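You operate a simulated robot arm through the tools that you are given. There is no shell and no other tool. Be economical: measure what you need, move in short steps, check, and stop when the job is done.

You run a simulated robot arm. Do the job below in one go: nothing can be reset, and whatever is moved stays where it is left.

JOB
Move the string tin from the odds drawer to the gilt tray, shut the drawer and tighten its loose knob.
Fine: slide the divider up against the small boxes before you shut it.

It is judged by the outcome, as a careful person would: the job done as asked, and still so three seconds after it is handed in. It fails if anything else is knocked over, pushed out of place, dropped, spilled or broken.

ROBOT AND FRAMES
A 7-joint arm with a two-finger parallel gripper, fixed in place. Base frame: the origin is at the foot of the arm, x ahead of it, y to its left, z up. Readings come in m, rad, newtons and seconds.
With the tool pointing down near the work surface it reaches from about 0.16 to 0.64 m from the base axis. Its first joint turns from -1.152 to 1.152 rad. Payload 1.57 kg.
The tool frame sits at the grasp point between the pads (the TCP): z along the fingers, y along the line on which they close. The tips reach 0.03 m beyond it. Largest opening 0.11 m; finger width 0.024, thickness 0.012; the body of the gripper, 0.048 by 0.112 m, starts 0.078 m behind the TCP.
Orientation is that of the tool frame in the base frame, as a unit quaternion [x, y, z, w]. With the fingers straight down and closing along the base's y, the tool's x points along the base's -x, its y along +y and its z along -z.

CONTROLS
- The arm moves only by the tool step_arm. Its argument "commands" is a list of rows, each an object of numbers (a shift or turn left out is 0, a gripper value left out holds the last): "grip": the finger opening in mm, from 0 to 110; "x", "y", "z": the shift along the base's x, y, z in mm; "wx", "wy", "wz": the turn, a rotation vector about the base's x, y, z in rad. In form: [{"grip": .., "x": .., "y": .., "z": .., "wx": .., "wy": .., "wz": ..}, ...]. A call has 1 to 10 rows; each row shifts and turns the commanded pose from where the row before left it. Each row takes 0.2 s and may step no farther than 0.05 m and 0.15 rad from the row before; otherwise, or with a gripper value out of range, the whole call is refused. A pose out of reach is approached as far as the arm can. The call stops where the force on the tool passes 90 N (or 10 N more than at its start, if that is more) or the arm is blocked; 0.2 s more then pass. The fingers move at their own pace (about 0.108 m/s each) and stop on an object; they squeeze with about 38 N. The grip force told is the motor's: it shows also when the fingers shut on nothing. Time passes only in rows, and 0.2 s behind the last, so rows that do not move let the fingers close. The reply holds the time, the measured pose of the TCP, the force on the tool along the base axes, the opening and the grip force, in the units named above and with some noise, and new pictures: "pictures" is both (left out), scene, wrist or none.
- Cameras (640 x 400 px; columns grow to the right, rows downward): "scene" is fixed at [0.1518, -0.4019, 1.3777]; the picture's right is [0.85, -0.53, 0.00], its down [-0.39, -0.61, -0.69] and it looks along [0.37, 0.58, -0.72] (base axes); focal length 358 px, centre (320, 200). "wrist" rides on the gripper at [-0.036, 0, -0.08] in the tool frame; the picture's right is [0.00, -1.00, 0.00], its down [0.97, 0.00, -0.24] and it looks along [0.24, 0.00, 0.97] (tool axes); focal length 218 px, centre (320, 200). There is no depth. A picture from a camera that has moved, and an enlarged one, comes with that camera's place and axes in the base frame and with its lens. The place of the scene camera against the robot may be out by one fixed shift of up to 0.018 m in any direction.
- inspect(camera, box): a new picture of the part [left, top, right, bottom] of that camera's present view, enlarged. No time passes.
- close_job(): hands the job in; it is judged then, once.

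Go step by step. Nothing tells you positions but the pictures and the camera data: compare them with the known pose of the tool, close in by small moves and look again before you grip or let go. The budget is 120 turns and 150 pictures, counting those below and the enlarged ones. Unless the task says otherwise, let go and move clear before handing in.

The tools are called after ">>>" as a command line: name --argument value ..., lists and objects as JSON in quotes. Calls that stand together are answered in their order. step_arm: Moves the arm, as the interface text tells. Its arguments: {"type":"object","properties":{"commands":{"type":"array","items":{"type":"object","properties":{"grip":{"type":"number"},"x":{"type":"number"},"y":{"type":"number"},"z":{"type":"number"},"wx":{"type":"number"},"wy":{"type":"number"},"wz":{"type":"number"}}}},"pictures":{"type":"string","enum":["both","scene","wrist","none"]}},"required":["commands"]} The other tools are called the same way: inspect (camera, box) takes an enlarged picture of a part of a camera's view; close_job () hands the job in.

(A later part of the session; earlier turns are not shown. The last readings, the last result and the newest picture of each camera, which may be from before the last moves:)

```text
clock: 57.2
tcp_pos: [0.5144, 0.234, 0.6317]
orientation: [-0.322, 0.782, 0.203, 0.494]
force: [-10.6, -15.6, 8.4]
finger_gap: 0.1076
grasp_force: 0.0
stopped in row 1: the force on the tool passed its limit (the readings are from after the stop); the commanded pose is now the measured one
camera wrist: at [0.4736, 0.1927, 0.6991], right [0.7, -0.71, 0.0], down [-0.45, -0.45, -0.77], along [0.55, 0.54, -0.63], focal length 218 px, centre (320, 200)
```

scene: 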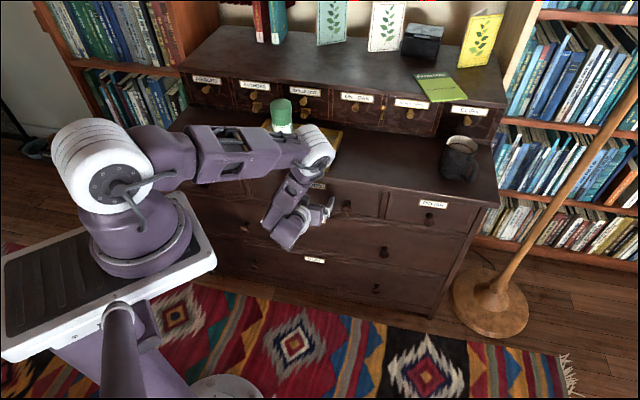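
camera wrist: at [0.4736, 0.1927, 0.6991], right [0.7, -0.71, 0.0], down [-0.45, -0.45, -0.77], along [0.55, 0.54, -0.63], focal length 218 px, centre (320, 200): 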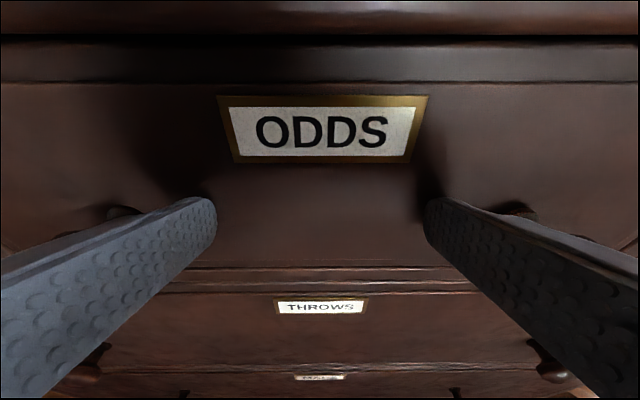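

The drawer is shut against its stop (front face at n ≈ 0.556 m along the drawer axis). Now I back away, level the tool and move across in front of the right-hand knob.

>>> step_arm --commands '[{"x": -12, "y": -12}, {"x": -20, "y": -20}, {"x": -20, "y": -20}, {"x": 8, "y": -8, "wx": 0.1, "wy": -0.1014}, {"x": 8, "y": -8, "wx": 0.1, "wy": -0.1014}, {"x": 10, "y": -10, "wx": 0.1, "wy": -0.1014}, {"x": 14, "y": -14}, {"x": 14, "y": -14}, {}]'

>>> inspect --camera "scene" --box '[230, 130, 470, 280]'

```text
clock: 59.2
tcp_pos: [0.538, 0.1338, 0.6923]
orientation: [-0.282, 0.689, 0.252, 0.618]
force: [0.9, 0.0, 0.2]
finger_gap: 0.11
grasp_force: 0.0
out of reach, approached as far as the arm can: row 5, 6
camera wrist: at [0.4821, 0.0784, 0.7378], right [0.7, -0.71, 0.0], down [-0.24, -0.24, -0.94], along [0.67, 0.66, -0.34], focal length 218 px, centre (320, 200)
```

scene: 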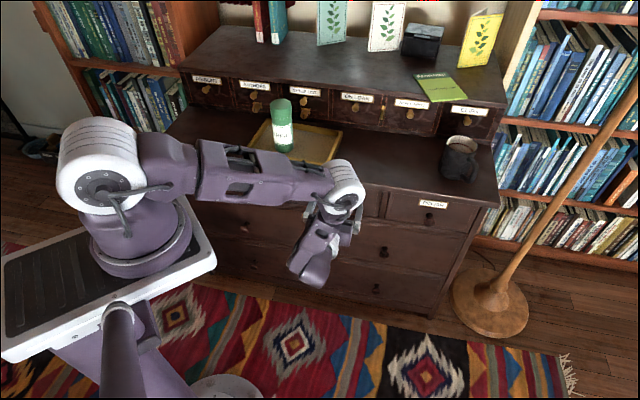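
wrist: 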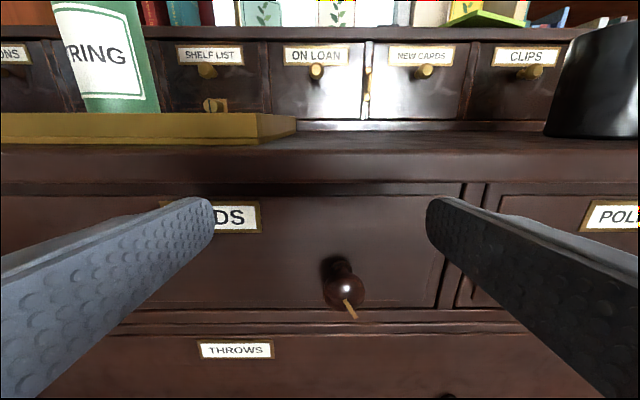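

```text
2.67 times, centred on (350, 205) of scene
camera zoom: at [0.1518, -0.4019, 1.3777], right [0.85, -0.53, 0.0], down [-0.39, -0.61, -0.69], along [0.37, 0.58, -0.72], focal length 955 px, centre (240, 187)
```

zoom: 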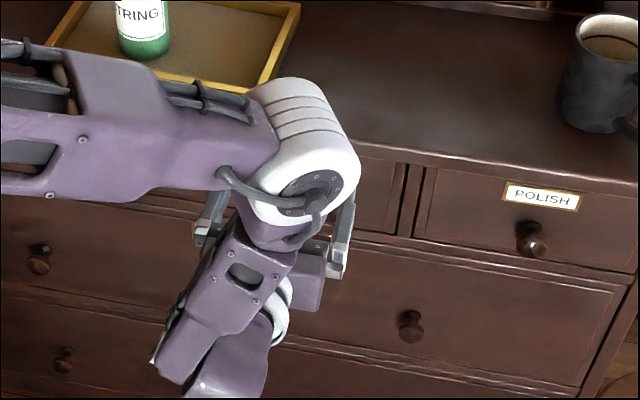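

The knob is at about lateral 0.300, z 0.62, with its head 16–36 mm in front of the drawer face. The arm ran out of reach at full pitch and sits high, so I'll move a bit forward and down with this pitch.

>>> step_arm --commands '[{"x": 14, "y": 1}, {"x": 13, "y": 0}, {"z": -15}, {"z": -15}, {"z": -15}, {"z": -13}, {}]'

```text
clock: 60.8
tcp_pos: [0.5655, 0.1344, 0.662]
orientation: [-0.282, 0.689, 0.252, 0.618]
force: [-0.3, -0.3, -0.7]
finger_gap: 0.1098
grasp_force: 0.1
out of reach, approached as far as the arm can: row 5, 6
camera wrist: at [0.5092, 0.0796, 0.7072], right [0.7, -0.71, 0.0], down [-0.24, -0.24, -0.94], along [0.67, 0.66, -0.34], focal length 218 px, centre (320, 200)
```

scene: 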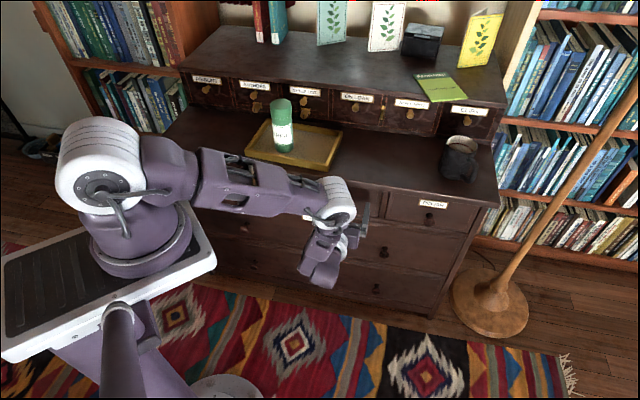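
wrist: 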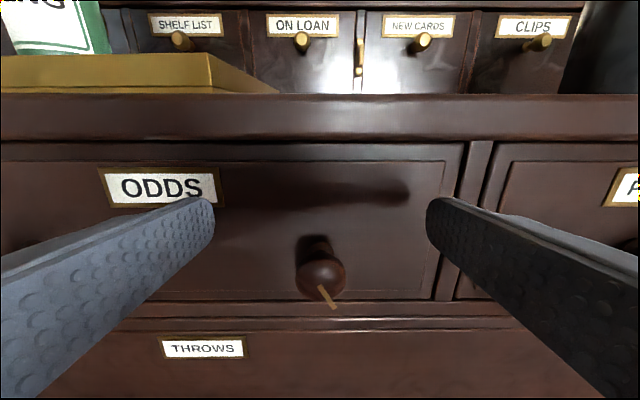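

Aligned laterally. The reach limit gets lower further forward, so I move 22 mm in (the tips stay short of the drawer face) and then lower around the knob.

>>> step_arm --commands '[{"x": 8, "y": 8}, {"x": 7.5, "y": 7.5}, {"z": -14}, {"z": -14}, {"z": -14}, {}]'

>>> inspect --camera "wrist" --box '[240, 180, 400, 340]'

```text
clock: 62.2
tcp_pos: [0.5796, 0.1489, 0.6641]
orientation: [-0.283, 0.689, 0.252, 0.618]
force: [-0.1, -0.8, -0.1]
finger_gap: 0.1099
grasp_force: 0.1
out of reach, approached as far as the arm can: row 3, 4, 5
camera wrist: at [0.5248, 0.0946, 0.708], right [0.7, -0.71, 0.0], down [-0.24, -0.24, -0.94], along [0.67, 0.66, -0.34], focal length 218 px, centre (320, 200)
```

scene: 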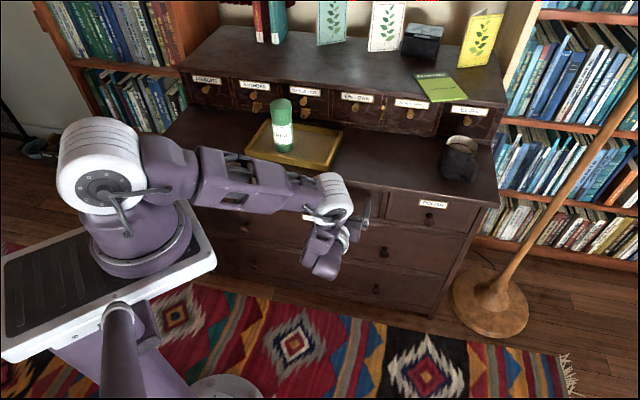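
wrist: 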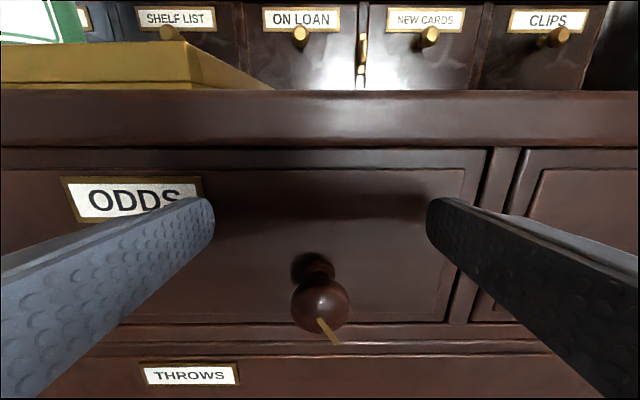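

```text
2.50 times, centred on (320, 260) of wrist
camera zoom: at [0.5248, 0.0946, 0.708], right [0.7, -0.71, 0.0], down [-0.24, -0.24, -0.94], along [0.67, 0.66, -0.34], focal length 546 px, centre (320, 50)
```

zoom: 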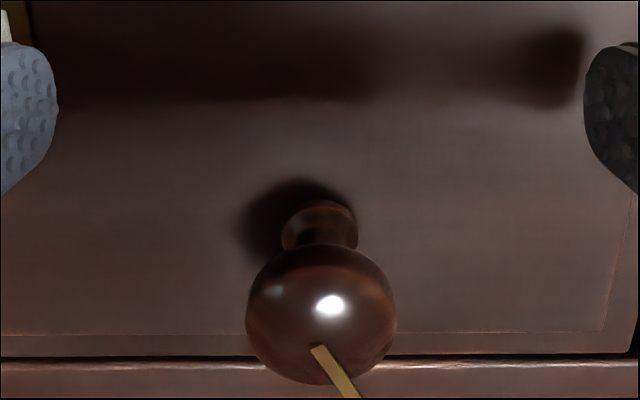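

This levelled pose cannot go lower than z 0.66. I'll tip the tool down a little more, about 20° below horizontal, and lower to the knob.

>>> step_arm --commands '[{"wx": -0.077, "wy": 0.078, "z": -8}, {"wx": -0.077, "wy": 0.078, "z": -10}, {"z": -10}, {"z": -10}, {"z": -5}, {}]'

>>> inspect --camera "scene" --box '[290, 160, 410, 290]'

```text
clock: 63.6
tcp_pos: [0.5803, 0.1487, 0.6208]
orientation: [-0.308, 0.752, 0.219, 0.539]
force: [-0.2, -0.6, 0.2]
finger_gap: 0.1099
grasp_force: 0.0
camera wrist: at [0.5333, 0.1028, 0.68], right [0.7, -0.71, 0.0], down [-0.38, -0.38, -0.84], along [0.6, 0.59, -0.54], focal length 218 px, centre (320, 200)
```

scene: 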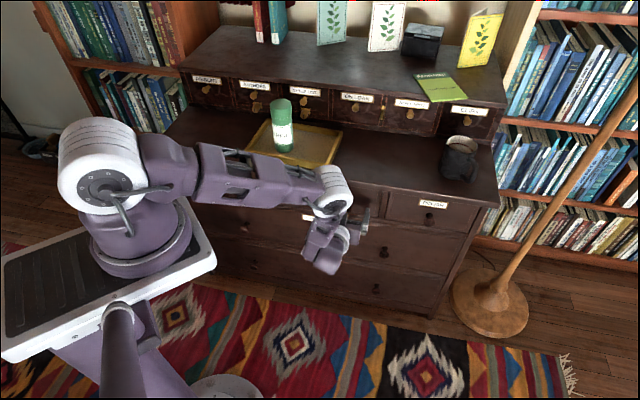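
wrist: 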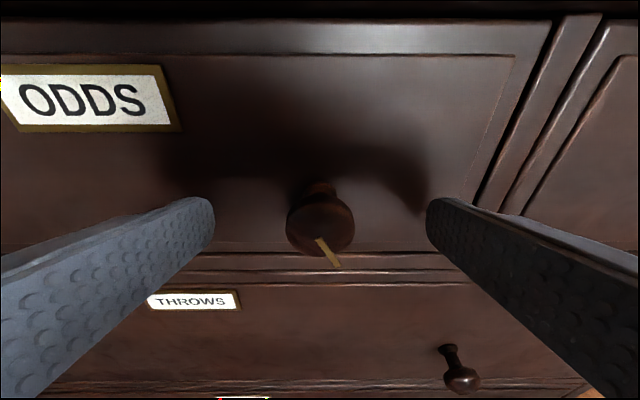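

```text
3.08 times, centred on (350, 225) of scene
camera zoom: at [0.1518, -0.4019, 1.3777], right [0.85, -0.53, 0.0], down [-0.39, -0.61, -0.69], along [0.37, 0.58, -0.72], focal length 1102 px, centre (228, 123)
```

zoom: 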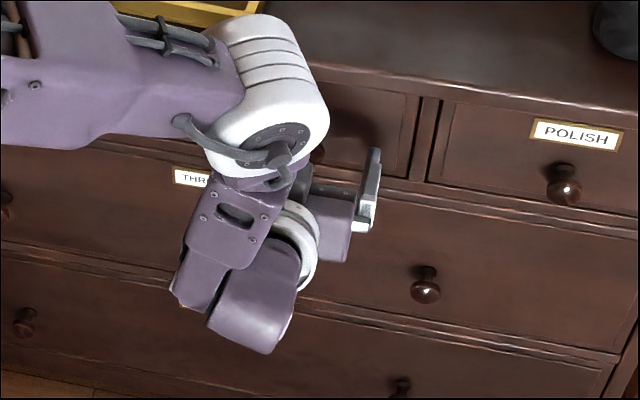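

The knob head sits centred between the fingers. I'll narrow the opening and turn the gripper about 30° anticlockwise first, to gain range for a clockwise turn.

>>> step_arm --commands '[{"grip": 80}, {"grip": 56}, {"wx": -0.093, "wy": -0.092}, {"wx": -0.093, "wy": -0.092}, {"wx": -0.093, "wy": -0.092}, {"wx": -0.093, "wy": -0.092}, {}]'

>>> inspect --camera "wrist" --box '[240, 140, 400, 300]'

```text
clock: 65.2
tcp_pos: [0.5805, 0.1509, 0.6233]
orientation: [-0.438, 0.669, 0.018, 0.601]
force: [0.4, 0.1, 0.4]
finger_gap: 0.0561
grasp_force: 0.1
camera wrist: at [0.5131, 0.1246, 0.6738], right [0.61, -0.62, 0.5], down [-0.09, -0.68, -0.73], along [0.79, 0.4, -0.47], focal length 218 px, centre (320, 200)
```

scene: 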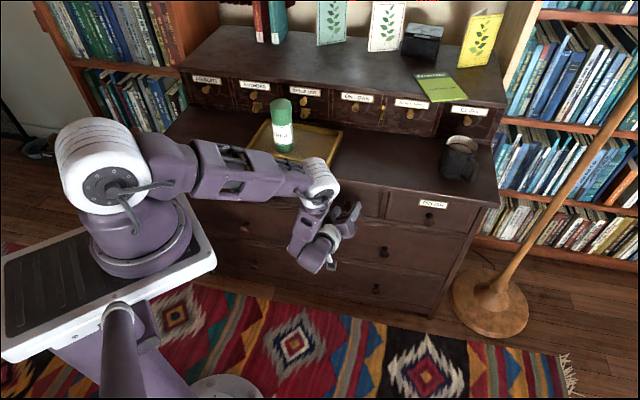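
wrist: 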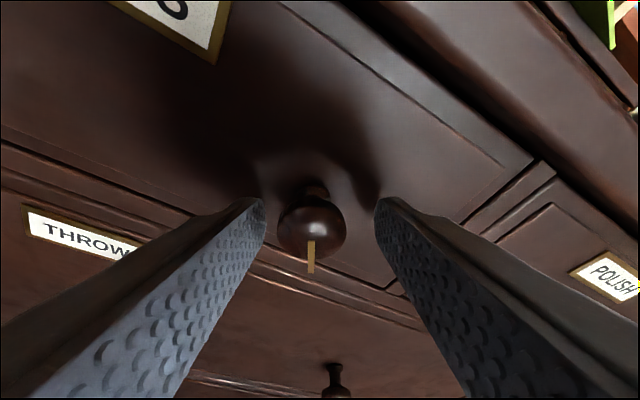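

```text
2.50 times, centred on (320, 220) of wrist
camera zoom: at [0.5131, 0.1246, 0.6738], right [0.61, -0.62, 0.5], down [-0.09, -0.68, -0.73], along [0.79, 0.4, -0.47], focal length 546 px, centre (320, 150)
```

zoom: 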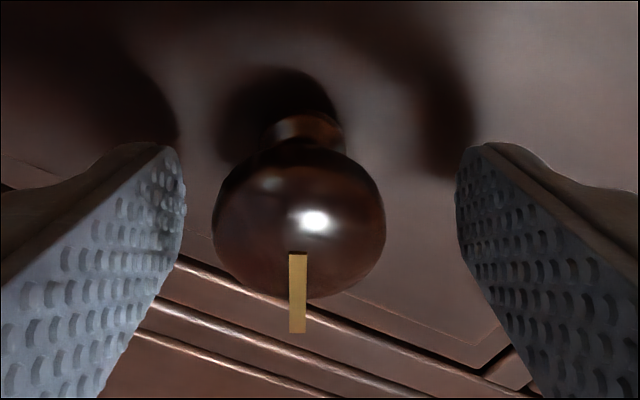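

That works and the knob stays centred. Going a further 30° anticlockwise for more range.

>>> step_arm --commands '[{"wx": -0.093, "wy": -0.092}, {"wx": -0.093, "wy": -0.092}, {"wx": -0.093, "wy": -0.092}, {"wx": -0.093, "wy": -0.092}, {}]'

>>> inspect --camera "wrist" --box '[240, 140, 400, 300]'

```text
clock: 66.4
tcp_pos: [0.5915, 0.1577, 0.6439]
orientation: [-0.542, 0.544, -0.182, 0.615]
force: [-29.9, -3.8, -37.3]
finger_gap: 0.0831
grasp_force: 15.7
out of reach, approached as far as the arm can: row 1
camera wrist: at [0.5084, 0.1485, 0.676], right [0.36, -0.35, 0.86], down [0.12, -0.9, -0.42], along [0.92, 0.26, -0.29], focal length 218 px, centre (320, 200)
```

scene: 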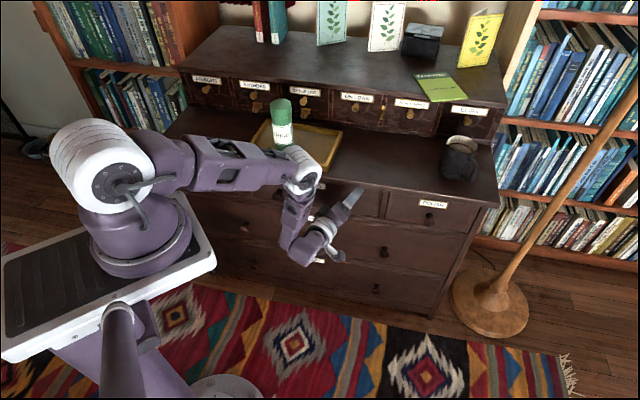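
wrist: 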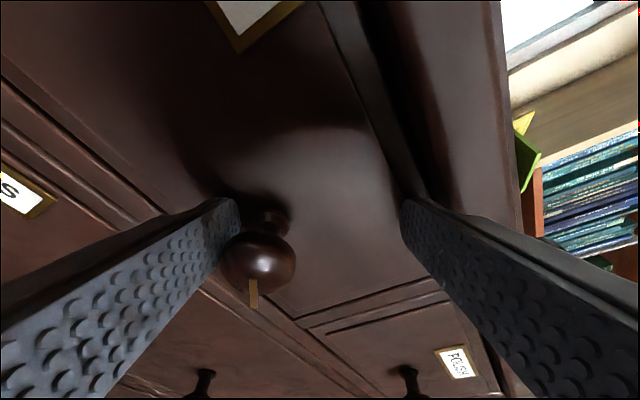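

```text
2.50 times, centred on (320, 220) of wrist
camera zoom: at [0.5084, 0.1485, 0.676], right [0.36, -0.35, 0.86], down [0.12, -0.9, -0.42], along [0.92, 0.26, -0.29], focal length 546 px, centre (320, 150)
```

zoom: 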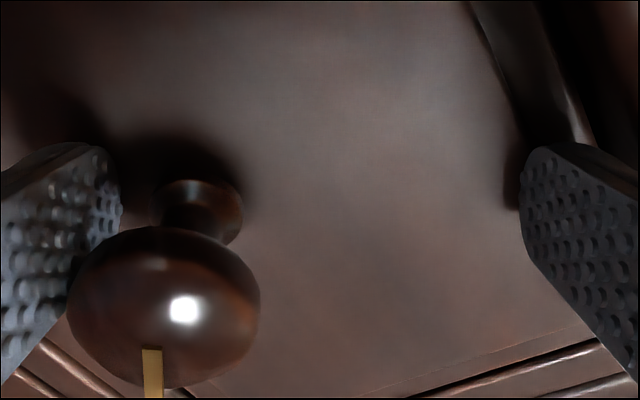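

That went past the wrist's reach: the tool drifted up and forward and is pressing on the face. Backing out gently and returning to the previous angle.

>>> step_arm --commands '[{"x": -6, "y": -5, "z": -6, "grip": 83}, {"x": -5, "y": -3, "z": -8}, {"z": -8, "wx": 0.093, "wy": 0.092}, {"wx": 0.093, "wy": 0.092}, {}]'

>>> inspect --camera "wrist" --box '[220, 120, 420, 320]'

```text
clock: 67.6
tcp_pos: [0.5943, 0.1534, 0.6403]
orientation: [-0.49, 0.614, -0.087, 0.613]
force: [-20.4, -48.1, -17.1]
finger_gap: 0.081
grasp_force: 0.0
out of reach, approached as far as the arm can: row 1, 2
camera wrist: at [0.5189, 0.1387, 0.6832], right [0.49, -0.51, 0.71], down [0.02, -0.81, -0.59], along [0.87, 0.31, -0.39], focal length 218 px, centre (320, 200)
```

scene: 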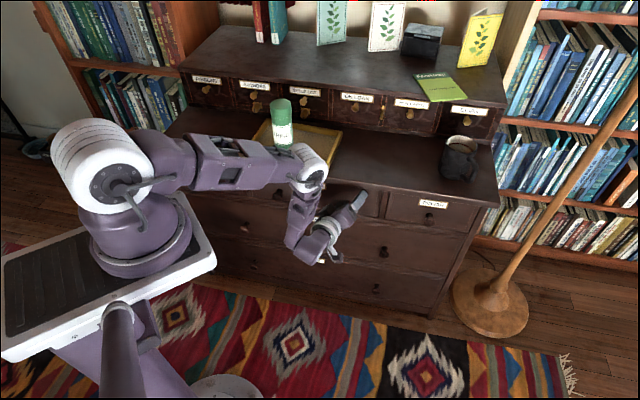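
wrist: 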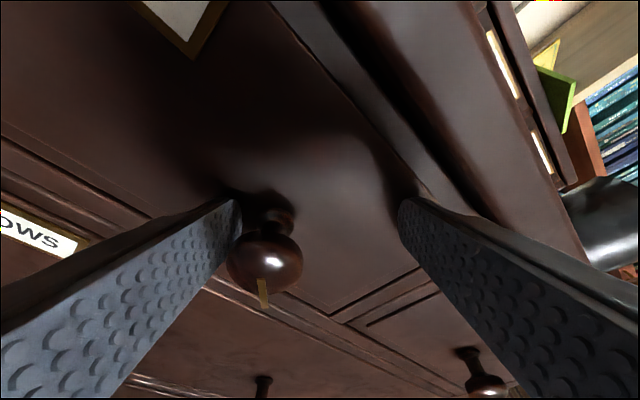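

```text
2.00 times, centred on (320, 220) of wrist
camera zoom: at [0.5189, 0.1387, 0.6832], right [0.49, -0.51, 0.71], down [0.02, -0.81, -0.59], along [0.87, 0.31, -0.39], focal length 436 px, centre (320, 160)
```

zoom: 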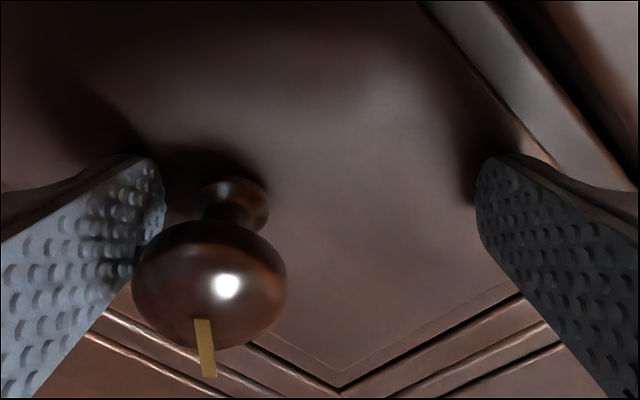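

Still pressing on the face; retreating straight outward.

>>> step_arm --commands '[{"x": -7, "y": -7}, {"x": -7, "y": -7}, {"wx": 0.093, "wy": 0.092}, {"wx": 0.093, "wy": 0.092}, {}]'

>>> inspect --camera "wrist" --box '[220, 120, 420, 320]'

```text
clock: 68.8
tcp_pos: [0.5818, 0.1456, 0.6427]
orientation: [-0.436, 0.669, 0.018, 0.601]
force: [-0.8, 0.7, 0.5]
finger_gap: 0.083
grasp_force: 0.1
camera wrist: at [0.5137, 0.1194, 0.6947], right [0.61, -0.62, 0.5], down [-0.09, -0.68, -0.73], along [0.79, 0.4, -0.47], focal length 218 px, centre (320, 200)
```

scene: 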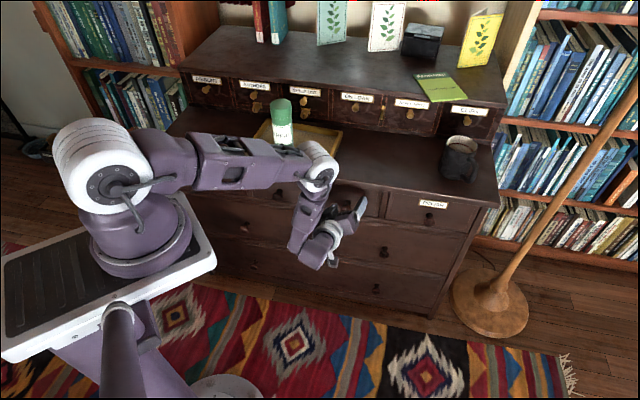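
wrist: 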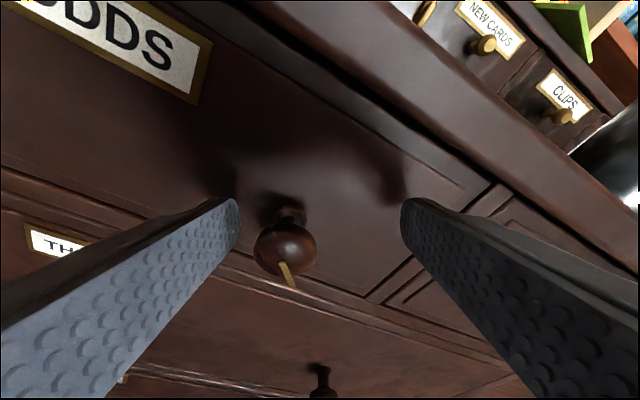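

```text
2.00 times, centred on (320, 220) of wrist
camera zoom: at [0.5137, 0.1194, 0.6947], right [0.61, -0.62, 0.5], down [-0.09, -0.68, -0.73], along [0.79, 0.4, -0.47], focal length 436 px, centre (320, 160)
```

zoom: 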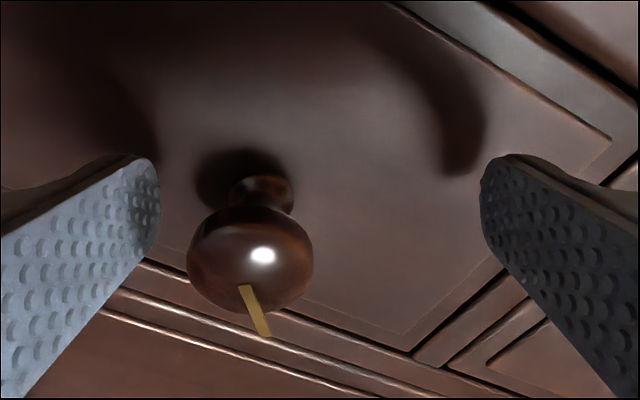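

Free again at the −30° angle. Re-centring on the knob and lowering.

>>> step_arm --commands '[{"x": -4, "y": 2.5, "z": -8}, {"x": -4, "y": 2.5, "z": -8}, {"z": -6, "grip": 60}, {}]'

>>> inspect --camera "wrist" --box '[240, 140, 400, 300]'

```text
clock: 69.8
tcp_pos: [0.5733, 0.1504, 0.6201]
orientation: [-0.438, 0.669, 0.018, 0.6]
force: [0.6, 1.2, -0.2]
finger_gap: 0.0599
grasp_force: 0.1
camera wrist: at [0.5056, 0.1243, 0.6728], right [0.61, -0.62, 0.5], down [-0.09, -0.68, -0.73], along [0.79, 0.4, -0.47], focal length 218 px, centre (320, 200)
```

scene: 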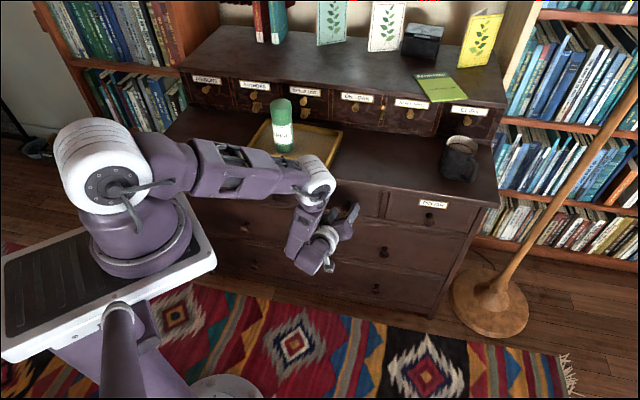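
wrist: 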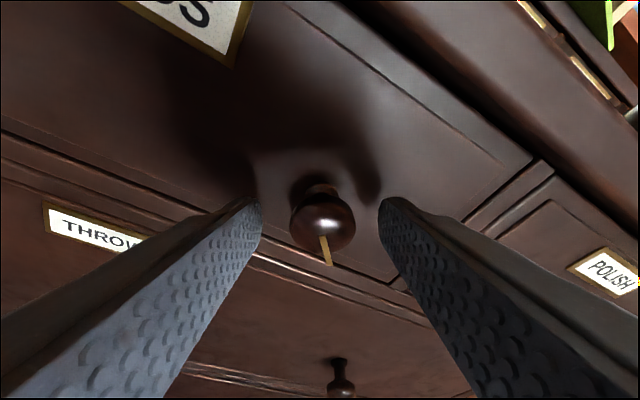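

```text
2.50 times, centred on (320, 220) of wrist
camera zoom: at [0.5056, 0.1243, 0.6728], right [0.61, -0.62, 0.5], down [-0.09, -0.68, -0.73], along [0.79, 0.4, -0.47], focal length 546 px, centre (320, 150)
```

zoom: 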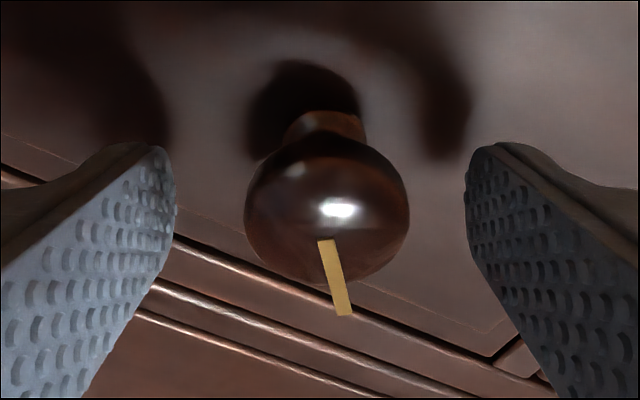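

Knob centred. Closing on it.

>>> step_arm --commands '[{"grip": 45}, {"grip": 30}, {"grip": 20}, {}]' --pictures "none"

```text
clock: 70.8
tcp_pos: [0.574, 0.1488, 0.6219]
orientation: [-0.436, 0.669, 0.017, 0.602]
force: [5.7, -7.9, 5.5]
finger_gap: 0.0304
grasp_force: 39.2
```

Gripped at 30 mm. Turning clockwise 30° and watching the mark.

>>> step_arm --commands '[{"wx": 0.093, "wy": 0.092}, {"wx": 0.093, "wy": 0.092}, {"wx": 0.093, "wy": 0.092}, {"wx": 0.093, "wy": 0.092}, {}]' --pictures "wrist"

>>> inspect --camera "wrist" --box '[240, 140, 400, 300]'

```text
clock: 72.0
tcp_pos: [0.5764, 0.1478, 0.6218]
orientation: [-0.305, 0.752, 0.217, 0.542]
force: [30.7, -32.4, 13.7]
finger_gap: 0.0303
grasp_force: 39.2
camera wrist: at [0.5295, 0.1007, 0.6824], right [0.69, -0.72, 0.0], down [-0.38, -0.37, -0.84], along [0.61, 0.58, -0.54], focal length 218 px, centre (320, 200)
```

wrist: 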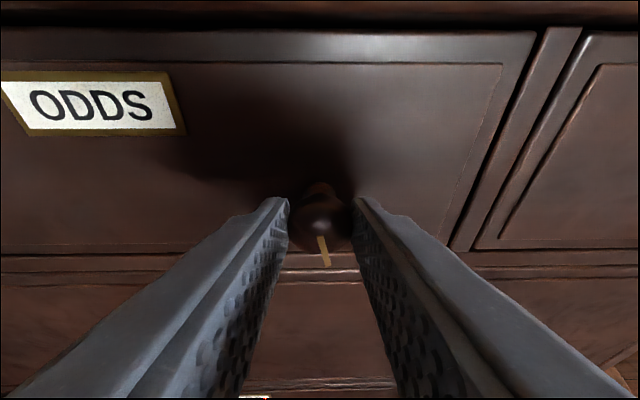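

```text
2.50 times, centred on (320, 220) of wrist
camera zoom: at [0.5295, 0.1007, 0.6824], right [0.69, -0.72, 0.0], down [-0.38, -0.37, -0.84], along [0.61, 0.58, -0.54], focal length 546 px, centre (320, 150)
```

zoom: 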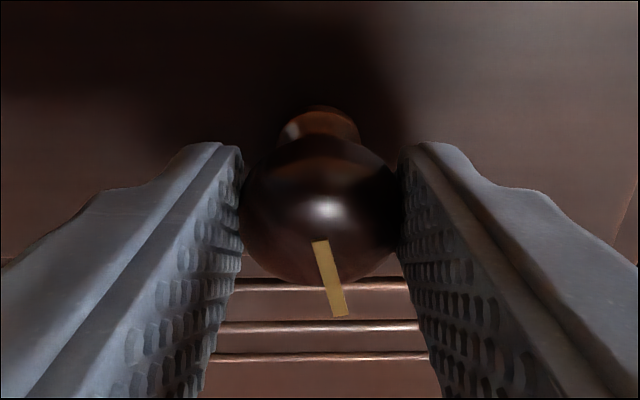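

The knob turns with the gripper. A side force shows the true axis is a few mm to the right, so I'll relax that and keep turning.

>>> step_arm --commands '[{"x": 1.8, "y": -1.8, "z": 0.5}, {"wx": 0.093, "wy": 0.092}, {"wx": 0.093, "wy": 0.092}, {}]' --pictures "none"

```text
clock: 73.0
tcp_pos: [0.5787, 0.1448, 0.6213]
orientation: [-0.232, 0.775, 0.313, 0.498]
force: [31.2, -30.0, 9.9]
finger_gap: 0.03
grasp_force: 39.6
```

>>> step_arm --commands '[{"x": 1.8, "y": -1.8, "z": 0.5}, {}]' --pictures "wrist"

>>> inspect --camera "wrist" --box '[240, 140, 400, 300]'

```text
clock: 73.6
tcp_pos: [0.577, 0.1452, 0.6216]
orientation: [-0.233, 0.775, 0.315, 0.495]
force: [23.8, -21.5, 10.6]
finger_gap: 0.0298
grasp_force: 39.9
camera wrist: at [0.5423, 0.0876, 0.6803], right [0.68, -0.69, -0.26], down [-0.54, -0.22, -0.81], along [0.51, 0.69, -0.52], focal length 218 px, centre (320, 200)
```

wrist: 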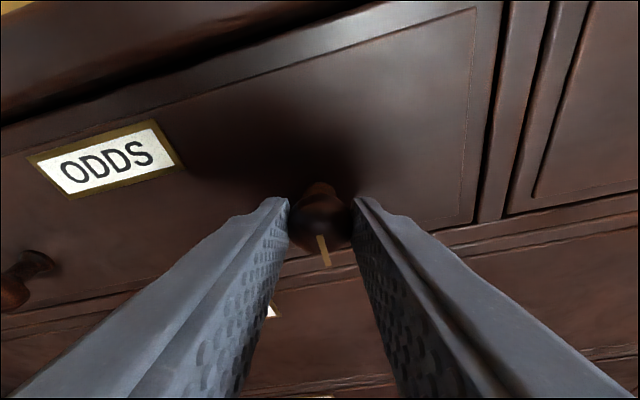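

```text
2.50 times, centred on (320, 220) of wrist
camera zoom: at [0.5423, 0.0876, 0.6803], right [0.68, -0.69, -0.26], down [-0.54, -0.22, -0.81], along [0.51, 0.69, -0.52], focal length 546 px, centre (320, 150)
```

zoom: 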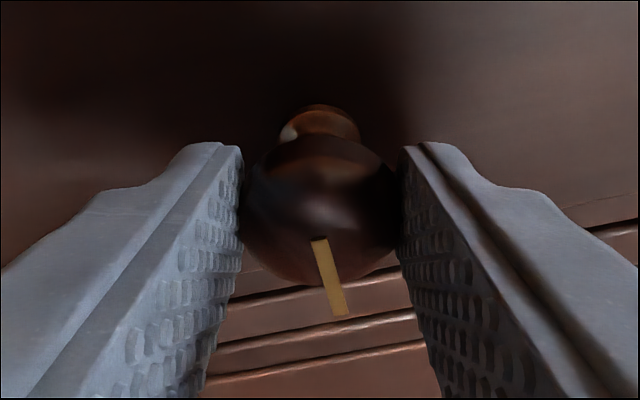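

Turning well, knob at +15°. Easing right a little more and continuing.

>>> step_arm --commands '[{"x": 1.5, "y": -1.5, "z": 0.5}, {"x": 0.7, "y": -0.7, "wx": 0.093, "wy": 0.092}, {"wx": 0.093, "wy": 0.092}, {}]' --pictures "none"

>>> step_arm --commands '[{"x": 0.7, "y": -0.7, "wx": 0.093, "wy": 0.092}, {"wx": 0.093, "wy": 0.092}, {}]' --pictures "wrist"

>>> inspect --camera "wrist" --box '[240, 140, 400, 300]'

```text
clock: 74.6
tcp_pos: [0.5799, 0.1429, 0.6228]
orientation: [-0.158, 0.788, 0.405, 0.436]
force: [15.3, -18.1, -29.1]
finger_gap: 0.0299
grasp_force: 39.4
out of reach, approached as far as the arm can: row 3
```

```text
clock: 75.4
tcp_pos: [0.594, 0.1467, 0.6462]
orientation: [-0.079, 0.778, 0.492, 0.382]
force: [10.2, -7.6, 14.0]
finger_gap: 0.0189
grasp_force: 0.1
out of reach, approached as far as the arm can: row 1, 2
camera wrist: at [0.5768, 0.0706, 0.6891], right [0.5, -0.5, -0.71], down [-0.8, 0.05, -0.6], along [0.33, 0.86, -0.38], focal length 218 px, centre (320, 200)
```

wrist: 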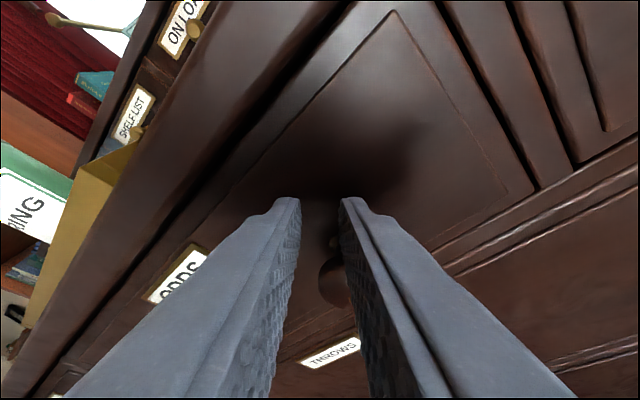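

```text
2.50 times, centred on (320, 220) of wrist
camera zoom: at [0.5768, 0.0706, 0.6891], right [0.5, -0.5, -0.71], down [-0.8, 0.05, -0.6], along [0.33, 0.86, -0.38], focal length 546 px, centre (320, 150)
```

zoom: 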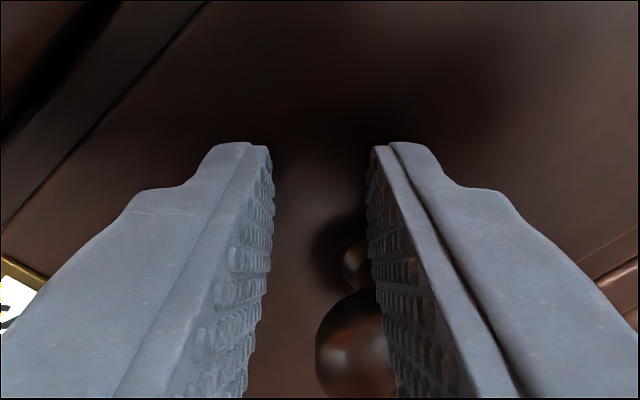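

The wrist ran out of reach near +30° and slipped off above the knob. I'll use the −30° to +15° range in repeated bites. Backing straight out first.

>>> step_arm --commands '[{"x": -7, "y": -7}, {"x": -15, "y": -15}, {"x": -15, "y": -15}, {"wx": -0.093, "wy": -0.092, "grip": 60}, {"wx": -0.093, "wy": -0.092}, {"wx": -0.093, "wy": -0.092}, {"wx": -0.093, "wy": -0.092}, {}]'

>>> inspect --camera "scene" --box '[300, 150, 420, 260]'

```text
clock: 77.2
tcp_pos: [0.5558, 0.11, 0.6448]
orientation: [-0.236, 0.774, 0.315, 0.495]
force: [-1.2, -1.9, -0.5]
finger_gap: 0.0602
grasp_force: 0.1
camera wrist: at [0.5193, 0.0527, 0.702], right [0.68, -0.69, -0.26], down [-0.54, -0.23, -0.81], along [0.5, 0.69, -0.52], focal length 218 px, centre (320, 200)
```

scene: 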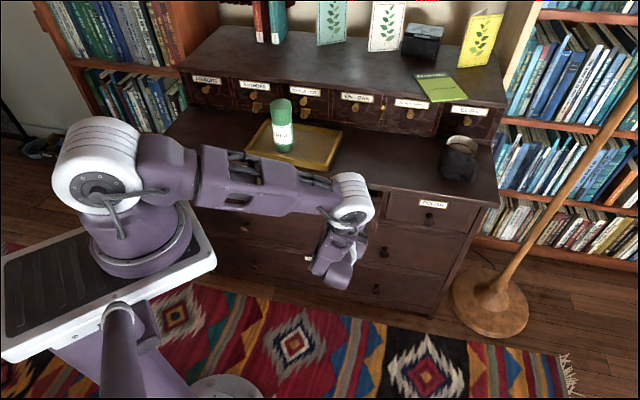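
wrist: 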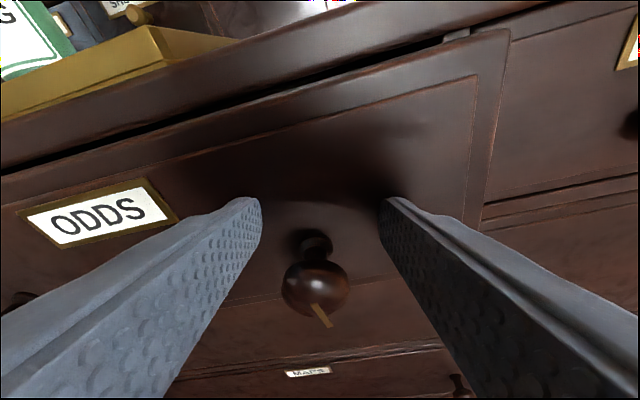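

```text
3.64 times, centred on (360, 205) of scene
camera zoom: at [0.1518, -0.4019, 1.3777], right [0.85, -0.53, 0.0], down [-0.39, -0.61, -0.69], along [0.37, 0.58, -0.72], focal length 1303 px, centre (174, 182)
```

zoom: 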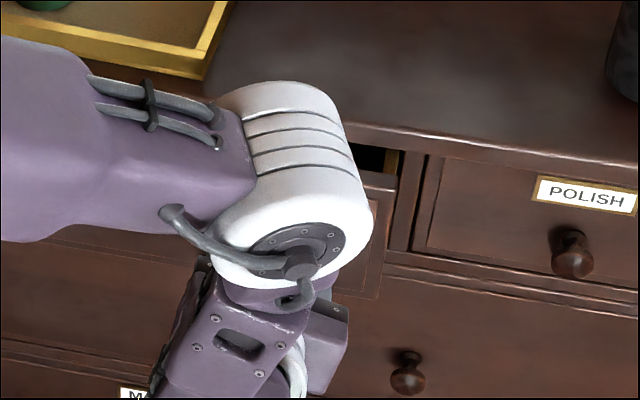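

The retreat dragged the drawer open about 6 cm by the knob, so I'll have to push it shut again. I'll also switch to rolling about the tool's own axis, which keeps the wrist within reach. First back off, straighten and re-centre in front of the knob.

>>> step_arm --commands '[{"z": 8, "grip": 70}, {"x": -14, "y": -14}, {"x": -14, "y": -14}, {"wx": -0.093, "wy": -0.092, "x": -3, "y": 3}, {"wx": -0.093, "wy": -0.092, "x": -3, "y": 3}, {"z": -10}, {"z": -10}, {}]'

>>> inspect --camera "scene" --box '[290, 150, 410, 260]'

```text
clock: 79.0
tcp_pos: [0.5211, 0.0877, 0.6341]
orientation: [-0.309, 0.752, 0.22, 0.539]
force: [0.1, 0.4, -0.4]
finger_gap: 0.07
grasp_force: 0.1
camera wrist: at [0.4748, 0.0416, 0.6927], right [0.7, -0.71, 0.0], down [-0.38, -0.38, -0.84], along [0.6, 0.59, -0.54], focal length 218 px, centre (320, 200)
```

scene: 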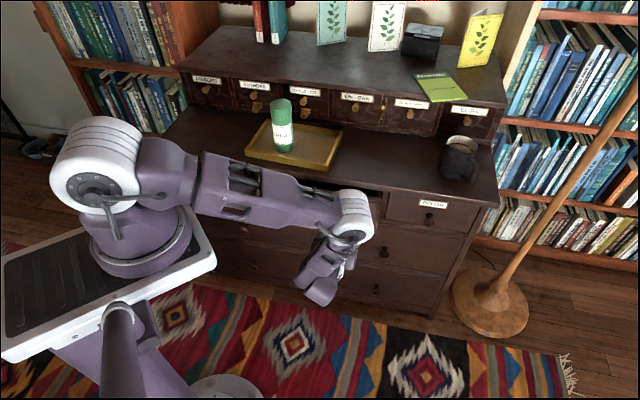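
wrist: 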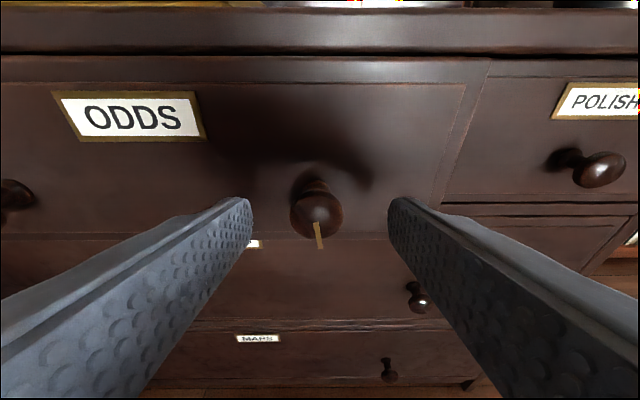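

```text
3.64 times, centred on (350, 205) of scene
camera zoom: at [0.1518, -0.4019, 1.3777], right [0.85, -0.53, 0.0], down [-0.39, -0.61, -0.69], along [0.37, 0.58, -0.72], focal length 1303 px, centre (211, 182)
```

zoom: 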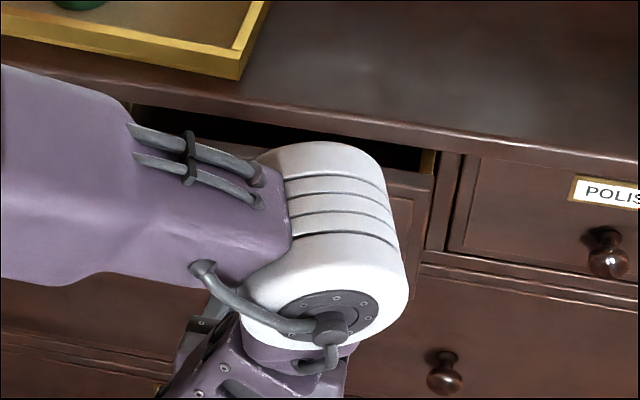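

The knob is centred between the fingers and its mark has advanced clockwise by about 24° overall. Lowering onto its axis and pushing the drawer shut with the fingertips either side.

>>> step_arm --commands '[{"x": -1.4, "y": 1.4, "z": -13}, {"x": 9, "y": 9}, {"x": 9, "y": 9}, {"x": 9, "y": 9}, {"x": 9, "y": 9}, {"x": 9, "y": 9}, {"x": 9, "y": 9}, {"x": 6, "y": 6}, {}]'

```text
clock: 81.0
tcp_pos: [0.5799, 0.1493, 0.6191]
orientation: [-0.308, 0.752, 0.22, 0.539]
force: [-0.4, -0.4, 0.1]
finger_gap: 0.0701
grasp_force: 0.0
camera wrist: at [0.5332, 0.1036, 0.6796], right [0.7, -0.71, 0.0], down [-0.38, -0.38, -0.84], along [0.6, 0.59, -0.54], focal length 218 px, centre (320, 200)
```

scene: 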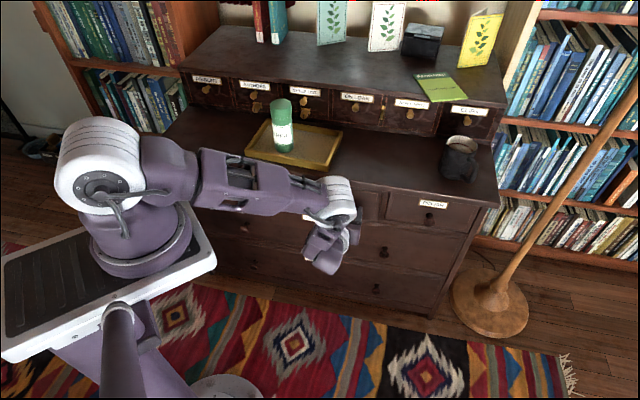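
wrist: 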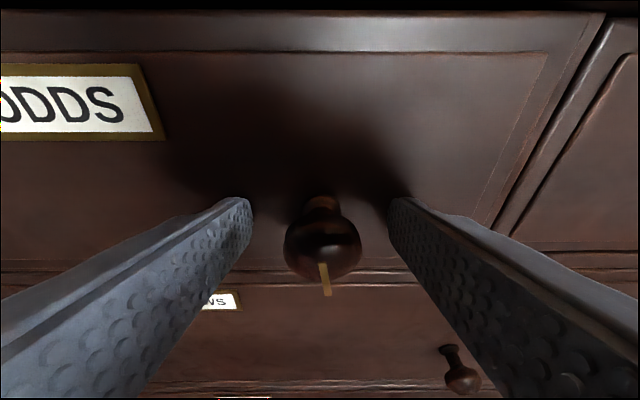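

>>> step_arm --commands '[{"x": 3, "y": 3}, {"x": 2.5, "y": 2.5}, {"x": 1.5, "y": 1.5}, {}]' --pictures "none"

```text
clock: 82.0
tcp_pos: [0.5868, 0.1572, 0.6194]
orientation: [-0.308, 0.752, 0.22, 0.54]
force: [-1.3, -1.3, -0.4]
finger_gap: 0.0702
grasp_force: 0.4
```

>>> step_arm --commands '[{"x": 1.5, "y": 1.5}, {"x": 1.5, "y": 1.5}, {}]' --pictures "none"

```text
clock: 82.8
tcp_pos: [0.5885, 0.1577, 0.6211]
orientation: [-0.308, 0.753, 0.219, 0.539]
force: [-2.7, -2.4, 0.2]
finger_gap: 0.0705
grasp_force: 0.2
```

>>> step_arm --commands '[{"x": 1.3, "y": 1.3}, {}]' --pictures "none"

>>> step_arm --commands '[{"x": 1, "y": 1}, {}]' --pictures "wrist"

```text
clock: 83.4
tcp_pos: [0.591, 0.1593, 0.6192]
orientation: [-0.309, 0.753, 0.22, 0.538]
force: [-36.8, -34.9, 24.4]
finger_gap: 0.0707
grasp_force: 0.1
```

```text
clock: 83.8
tcp_pos: [0.5897, 0.1593, 0.617]
orientation: [-0.308, 0.752, 0.221, 0.539]
force: [-19.4, -17.3, 10.8]
finger_gap: 0.0705
grasp_force: 0.4
stopped in row 2: the force on the tool passed its limit (the readings are from after the stop); the commanded pose is now the measured one
camera wrist: at [0.5433, 0.113, 0.6787], right [0.7, -0.71, 0.0], down [-0.39, -0.38, -0.84], along [0.6, 0.59, -0.54], focal length 218 px, centre (320, 200)
```

wrist: 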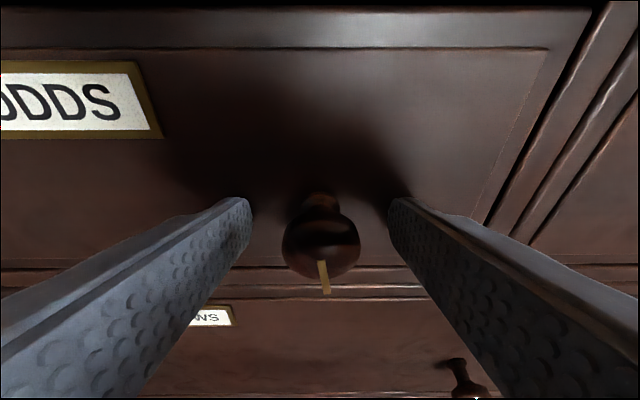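

Shut again. Pulling back 19 mm to clear the fingertips from the face, then rolling about 50° anticlockwise about the tool's axis with the fingers open.

>>> step_arm --commands '[{"x": -7, "y": -7, "z": 2, "grip": 60}, {"x": -6.5, "y": -6.5}, {"wx": -0.0974, "wy": -0.0961, "wz": 0.0467}, {"wx": -0.0974, "wy": -0.0961, "wz": 0.0467}, {"wx": -0.0974, "wy": -0.0961, "wz": 0.0467}, {"wx": -0.0974, "wy": -0.0961, "wz": 0.0467}, {"wx": -0.0974, "wy": -0.0961, "wz": 0.0467}, {"wx": -0.0974, "wy": -0.0961, "wz": 0.0467}, {}]'

>>> inspect --camera "wrist" --box '[240, 140, 400, 300]'

```text
clock: 85.8
tcp_pos: [0.5772, 0.1459, 0.6205]
orientation: [0.596, -0.553, 0.027, -0.582]
force: [0.5, -0.3, 0.8]
finger_gap: 0.06
grasp_force: 0.1
camera wrist: at [0.5085, 0.1167, 0.6689], right [0.63, -0.29, 0.72], down [0.21, -0.83, -0.52], along [0.75, 0.48, -0.46], focal length 218 px, centre (320, 200)
```

scene: 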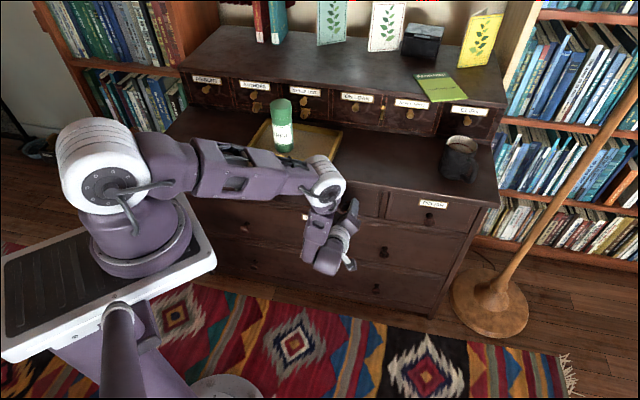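
wrist: 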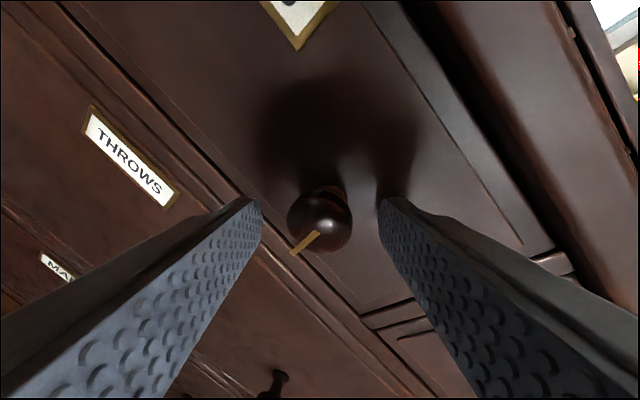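

```text
2.50 times, centred on (320, 220) of wrist
camera zoom: at [0.5085, 0.1167, 0.6689], right [0.63, -0.29, 0.72], down [0.21, -0.83, -0.52], along [0.75, 0.48, -0.46], focal length 546 px, centre (320, 150)
```

zoom: 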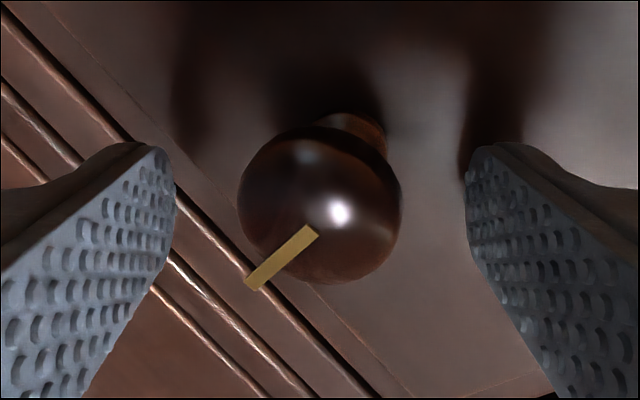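

No reach trouble this way and the knob is centred. Closing and turning clockwise in checked steps.

>>> step_arm --commands '[{"grip": 45}, {"grip": 30}, {"grip": 20}, {}]' --pictures "none"

>>> step_arm --commands '[{"wx": 0.0974, "wy": 0.0961, "wz": -0.0467}, {"wx": 0.0974, "wy": 0.0961, "wz": -0.0467}, {"wx": 0.0974, "wy": 0.0961, "wz": -0.0467}, {}]' --pictures "none"

```text
clock: 86.8
tcp_pos: [0.5759, 0.1474, 0.6211]
orientation: [0.596, -0.553, 0.027, -0.582]
force: [-1.4, 1.4, -4.7]
finger_gap: 0.0332
grasp_force: 40.5
```

```text
clock: 87.8
tcp_pos: [0.5774, 0.1464, 0.6204]
orientation: [-0.461, 0.669, 0.1, 0.574]
force: [-0.9, 2.6, -0.7]
finger_gap: 0.0319
grasp_force: 40.6
```

Forces are small. Continuing.

>>> step_arm --commands '[{"wx": 0.0974, "wy": 0.0961, "wz": -0.0467}, {"wx": 0.0974, "wy": 0.0961, "wz": -0.0467}, {"wx": 0.0974, "wy": 0.0961, "wz": -0.0467}, {}]' --pictures "wrist"

>>> inspect --camera "wrist" --box '[240, 140, 400, 300]'

```text
clock: 88.8
tcp_pos: [0.5774, 0.1464, 0.621]
orientation: [-0.306, 0.754, 0.219, 0.538]
force: [2.2, -1.0, 3.0]
finger_gap: 0.0309
grasp_force: 39.3
camera wrist: at [0.5307, 0.1001, 0.6813], right [0.7, -0.71, 0.0], down [-0.39, -0.38, -0.84], along [0.6, 0.59, -0.54], focal length 218 px, centre (320, 200)
```

wrist: 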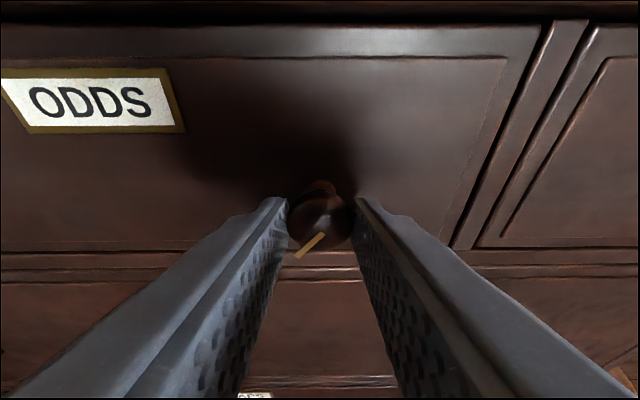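

```text
2.50 times, centred on (320, 220) of wrist
camera zoom: at [0.5307, 0.1001, 0.6813], right [0.7, -0.71, 0.0], down [-0.39, -0.38, -0.84], along [0.6, 0.59, -0.54], focal length 546 px, centre (320, 150)
```

zoom: 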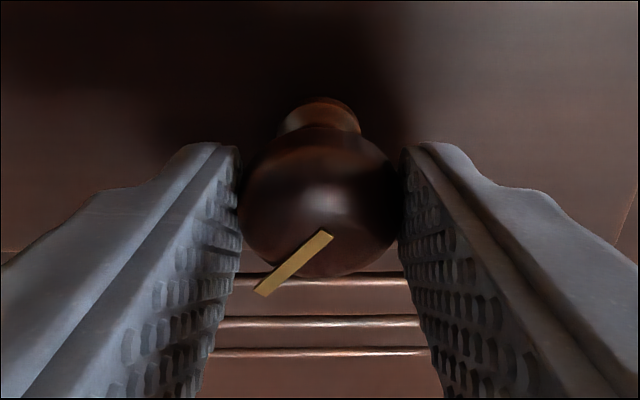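

The mark moved to about half past seven. Continuing clockwise.

>>> step_arm --commands '[{"wx": 0.0974, "wy": 0.0961, "wz": -0.0467}, {"wx": 0.0974, "wy": 0.0961, "wz": -0.0467}, {"wx": 0.0974, "wy": 0.0961, "wz": -0.0467}, {}]' --pictures "wrist"

>>> inspect --camera "wrist" --box '[240, 140, 400, 300]'

```text
clock: 89.8
tcp_pos: [0.577, 0.1452, 0.6205]
orientation: [-0.138, 0.802, 0.332, 0.477]
force: [4.3, -1.6, 2.5]
finger_gap: 0.0321
grasp_force: 40.5
camera wrist: at [0.5407, 0.0885, 0.678], right [0.54, -0.74, -0.4], down [-0.65, -0.07, -0.75], along [0.53, 0.67, -0.52], focal length 218 px, centre (320, 200)
```

wrist: 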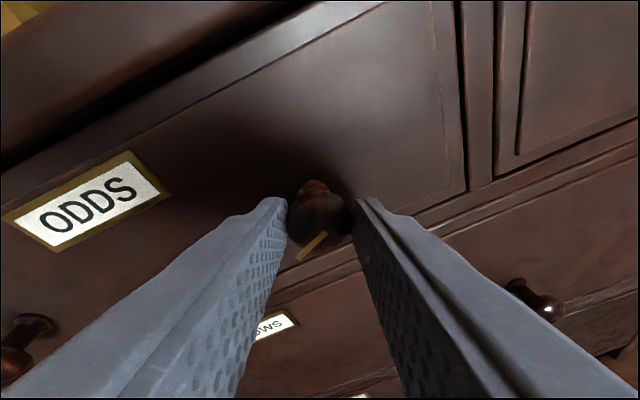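

```text
refused: no pictures are left
```

No pictures are left, so I go on by the readings alone: gap, forces and how well the orientation follows. Continuing clockwise.

>>> step_arm --commands '[{"wx": 0.0974, "wy": 0.0961, "wz": -0.0467}, {"wx": 0.0974, "wy": 0.0961, "wz": -0.0467}, {}]' --pictures "none"

```text
clock: 90.6
tcp_pos: [0.5776, 0.1473, 0.6207]
orientation: [-0.021, 0.814, 0.396, 0.424]
force: [2.4, -0.5, 0.1]
finger_gap: 0.0328
grasp_force: 40.8
no pictures are left
```

>>> step_arm --commands '[{"wx": 0.0974, "wy": 0.0961, "wz": -0.0467}, {"wx": 0.0974, "wy": 0.0961, "wz": -0.0467}, {}]' --pictures "none"

```text
clock: 91.4
tcp_pos: [0.5767, 0.1456, 0.6206]
orientation: [0.096, 0.809, 0.453, 0.363]
force: [3.2, 0.1, -3.5]
finger_gap: 0.0334
grasp_force: 41.3
no pictures are left
```

>>> step_arm --commands '[{"wx": 0.0974, "wy": 0.0961, "wz": -0.0467}, {"wx": 0.0974, "wy": 0.0961, "wz": -0.0467}, {}]' --pictures "none"

```text
clock: 92.2
tcp_pos: [0.5766, 0.1466, 0.6205]
orientation: [0.211, 0.787, 0.501, 0.293]
force: [-0.4, 0.5, -0.9]
finger_gap: 0.0333
grasp_force: 41.4
no pictures are left
```

>>> step_arm --commands '[{"wx": 0.0974, "wy": 0.0961, "wz": -0.0467}, {"wx": 0.0974, "wy": 0.0961, "wz": -0.0467}, {}]' --pictures "none"

```text
clock: 93.0
tcp_pos: [0.5769, 0.1467, 0.6215]
orientation: [0.323, 0.748, 0.538, 0.217]
force: [1.5, 2.0, -3.9]
finger_gap: 0.0339
grasp_force: 41.5
no pictures are left
```

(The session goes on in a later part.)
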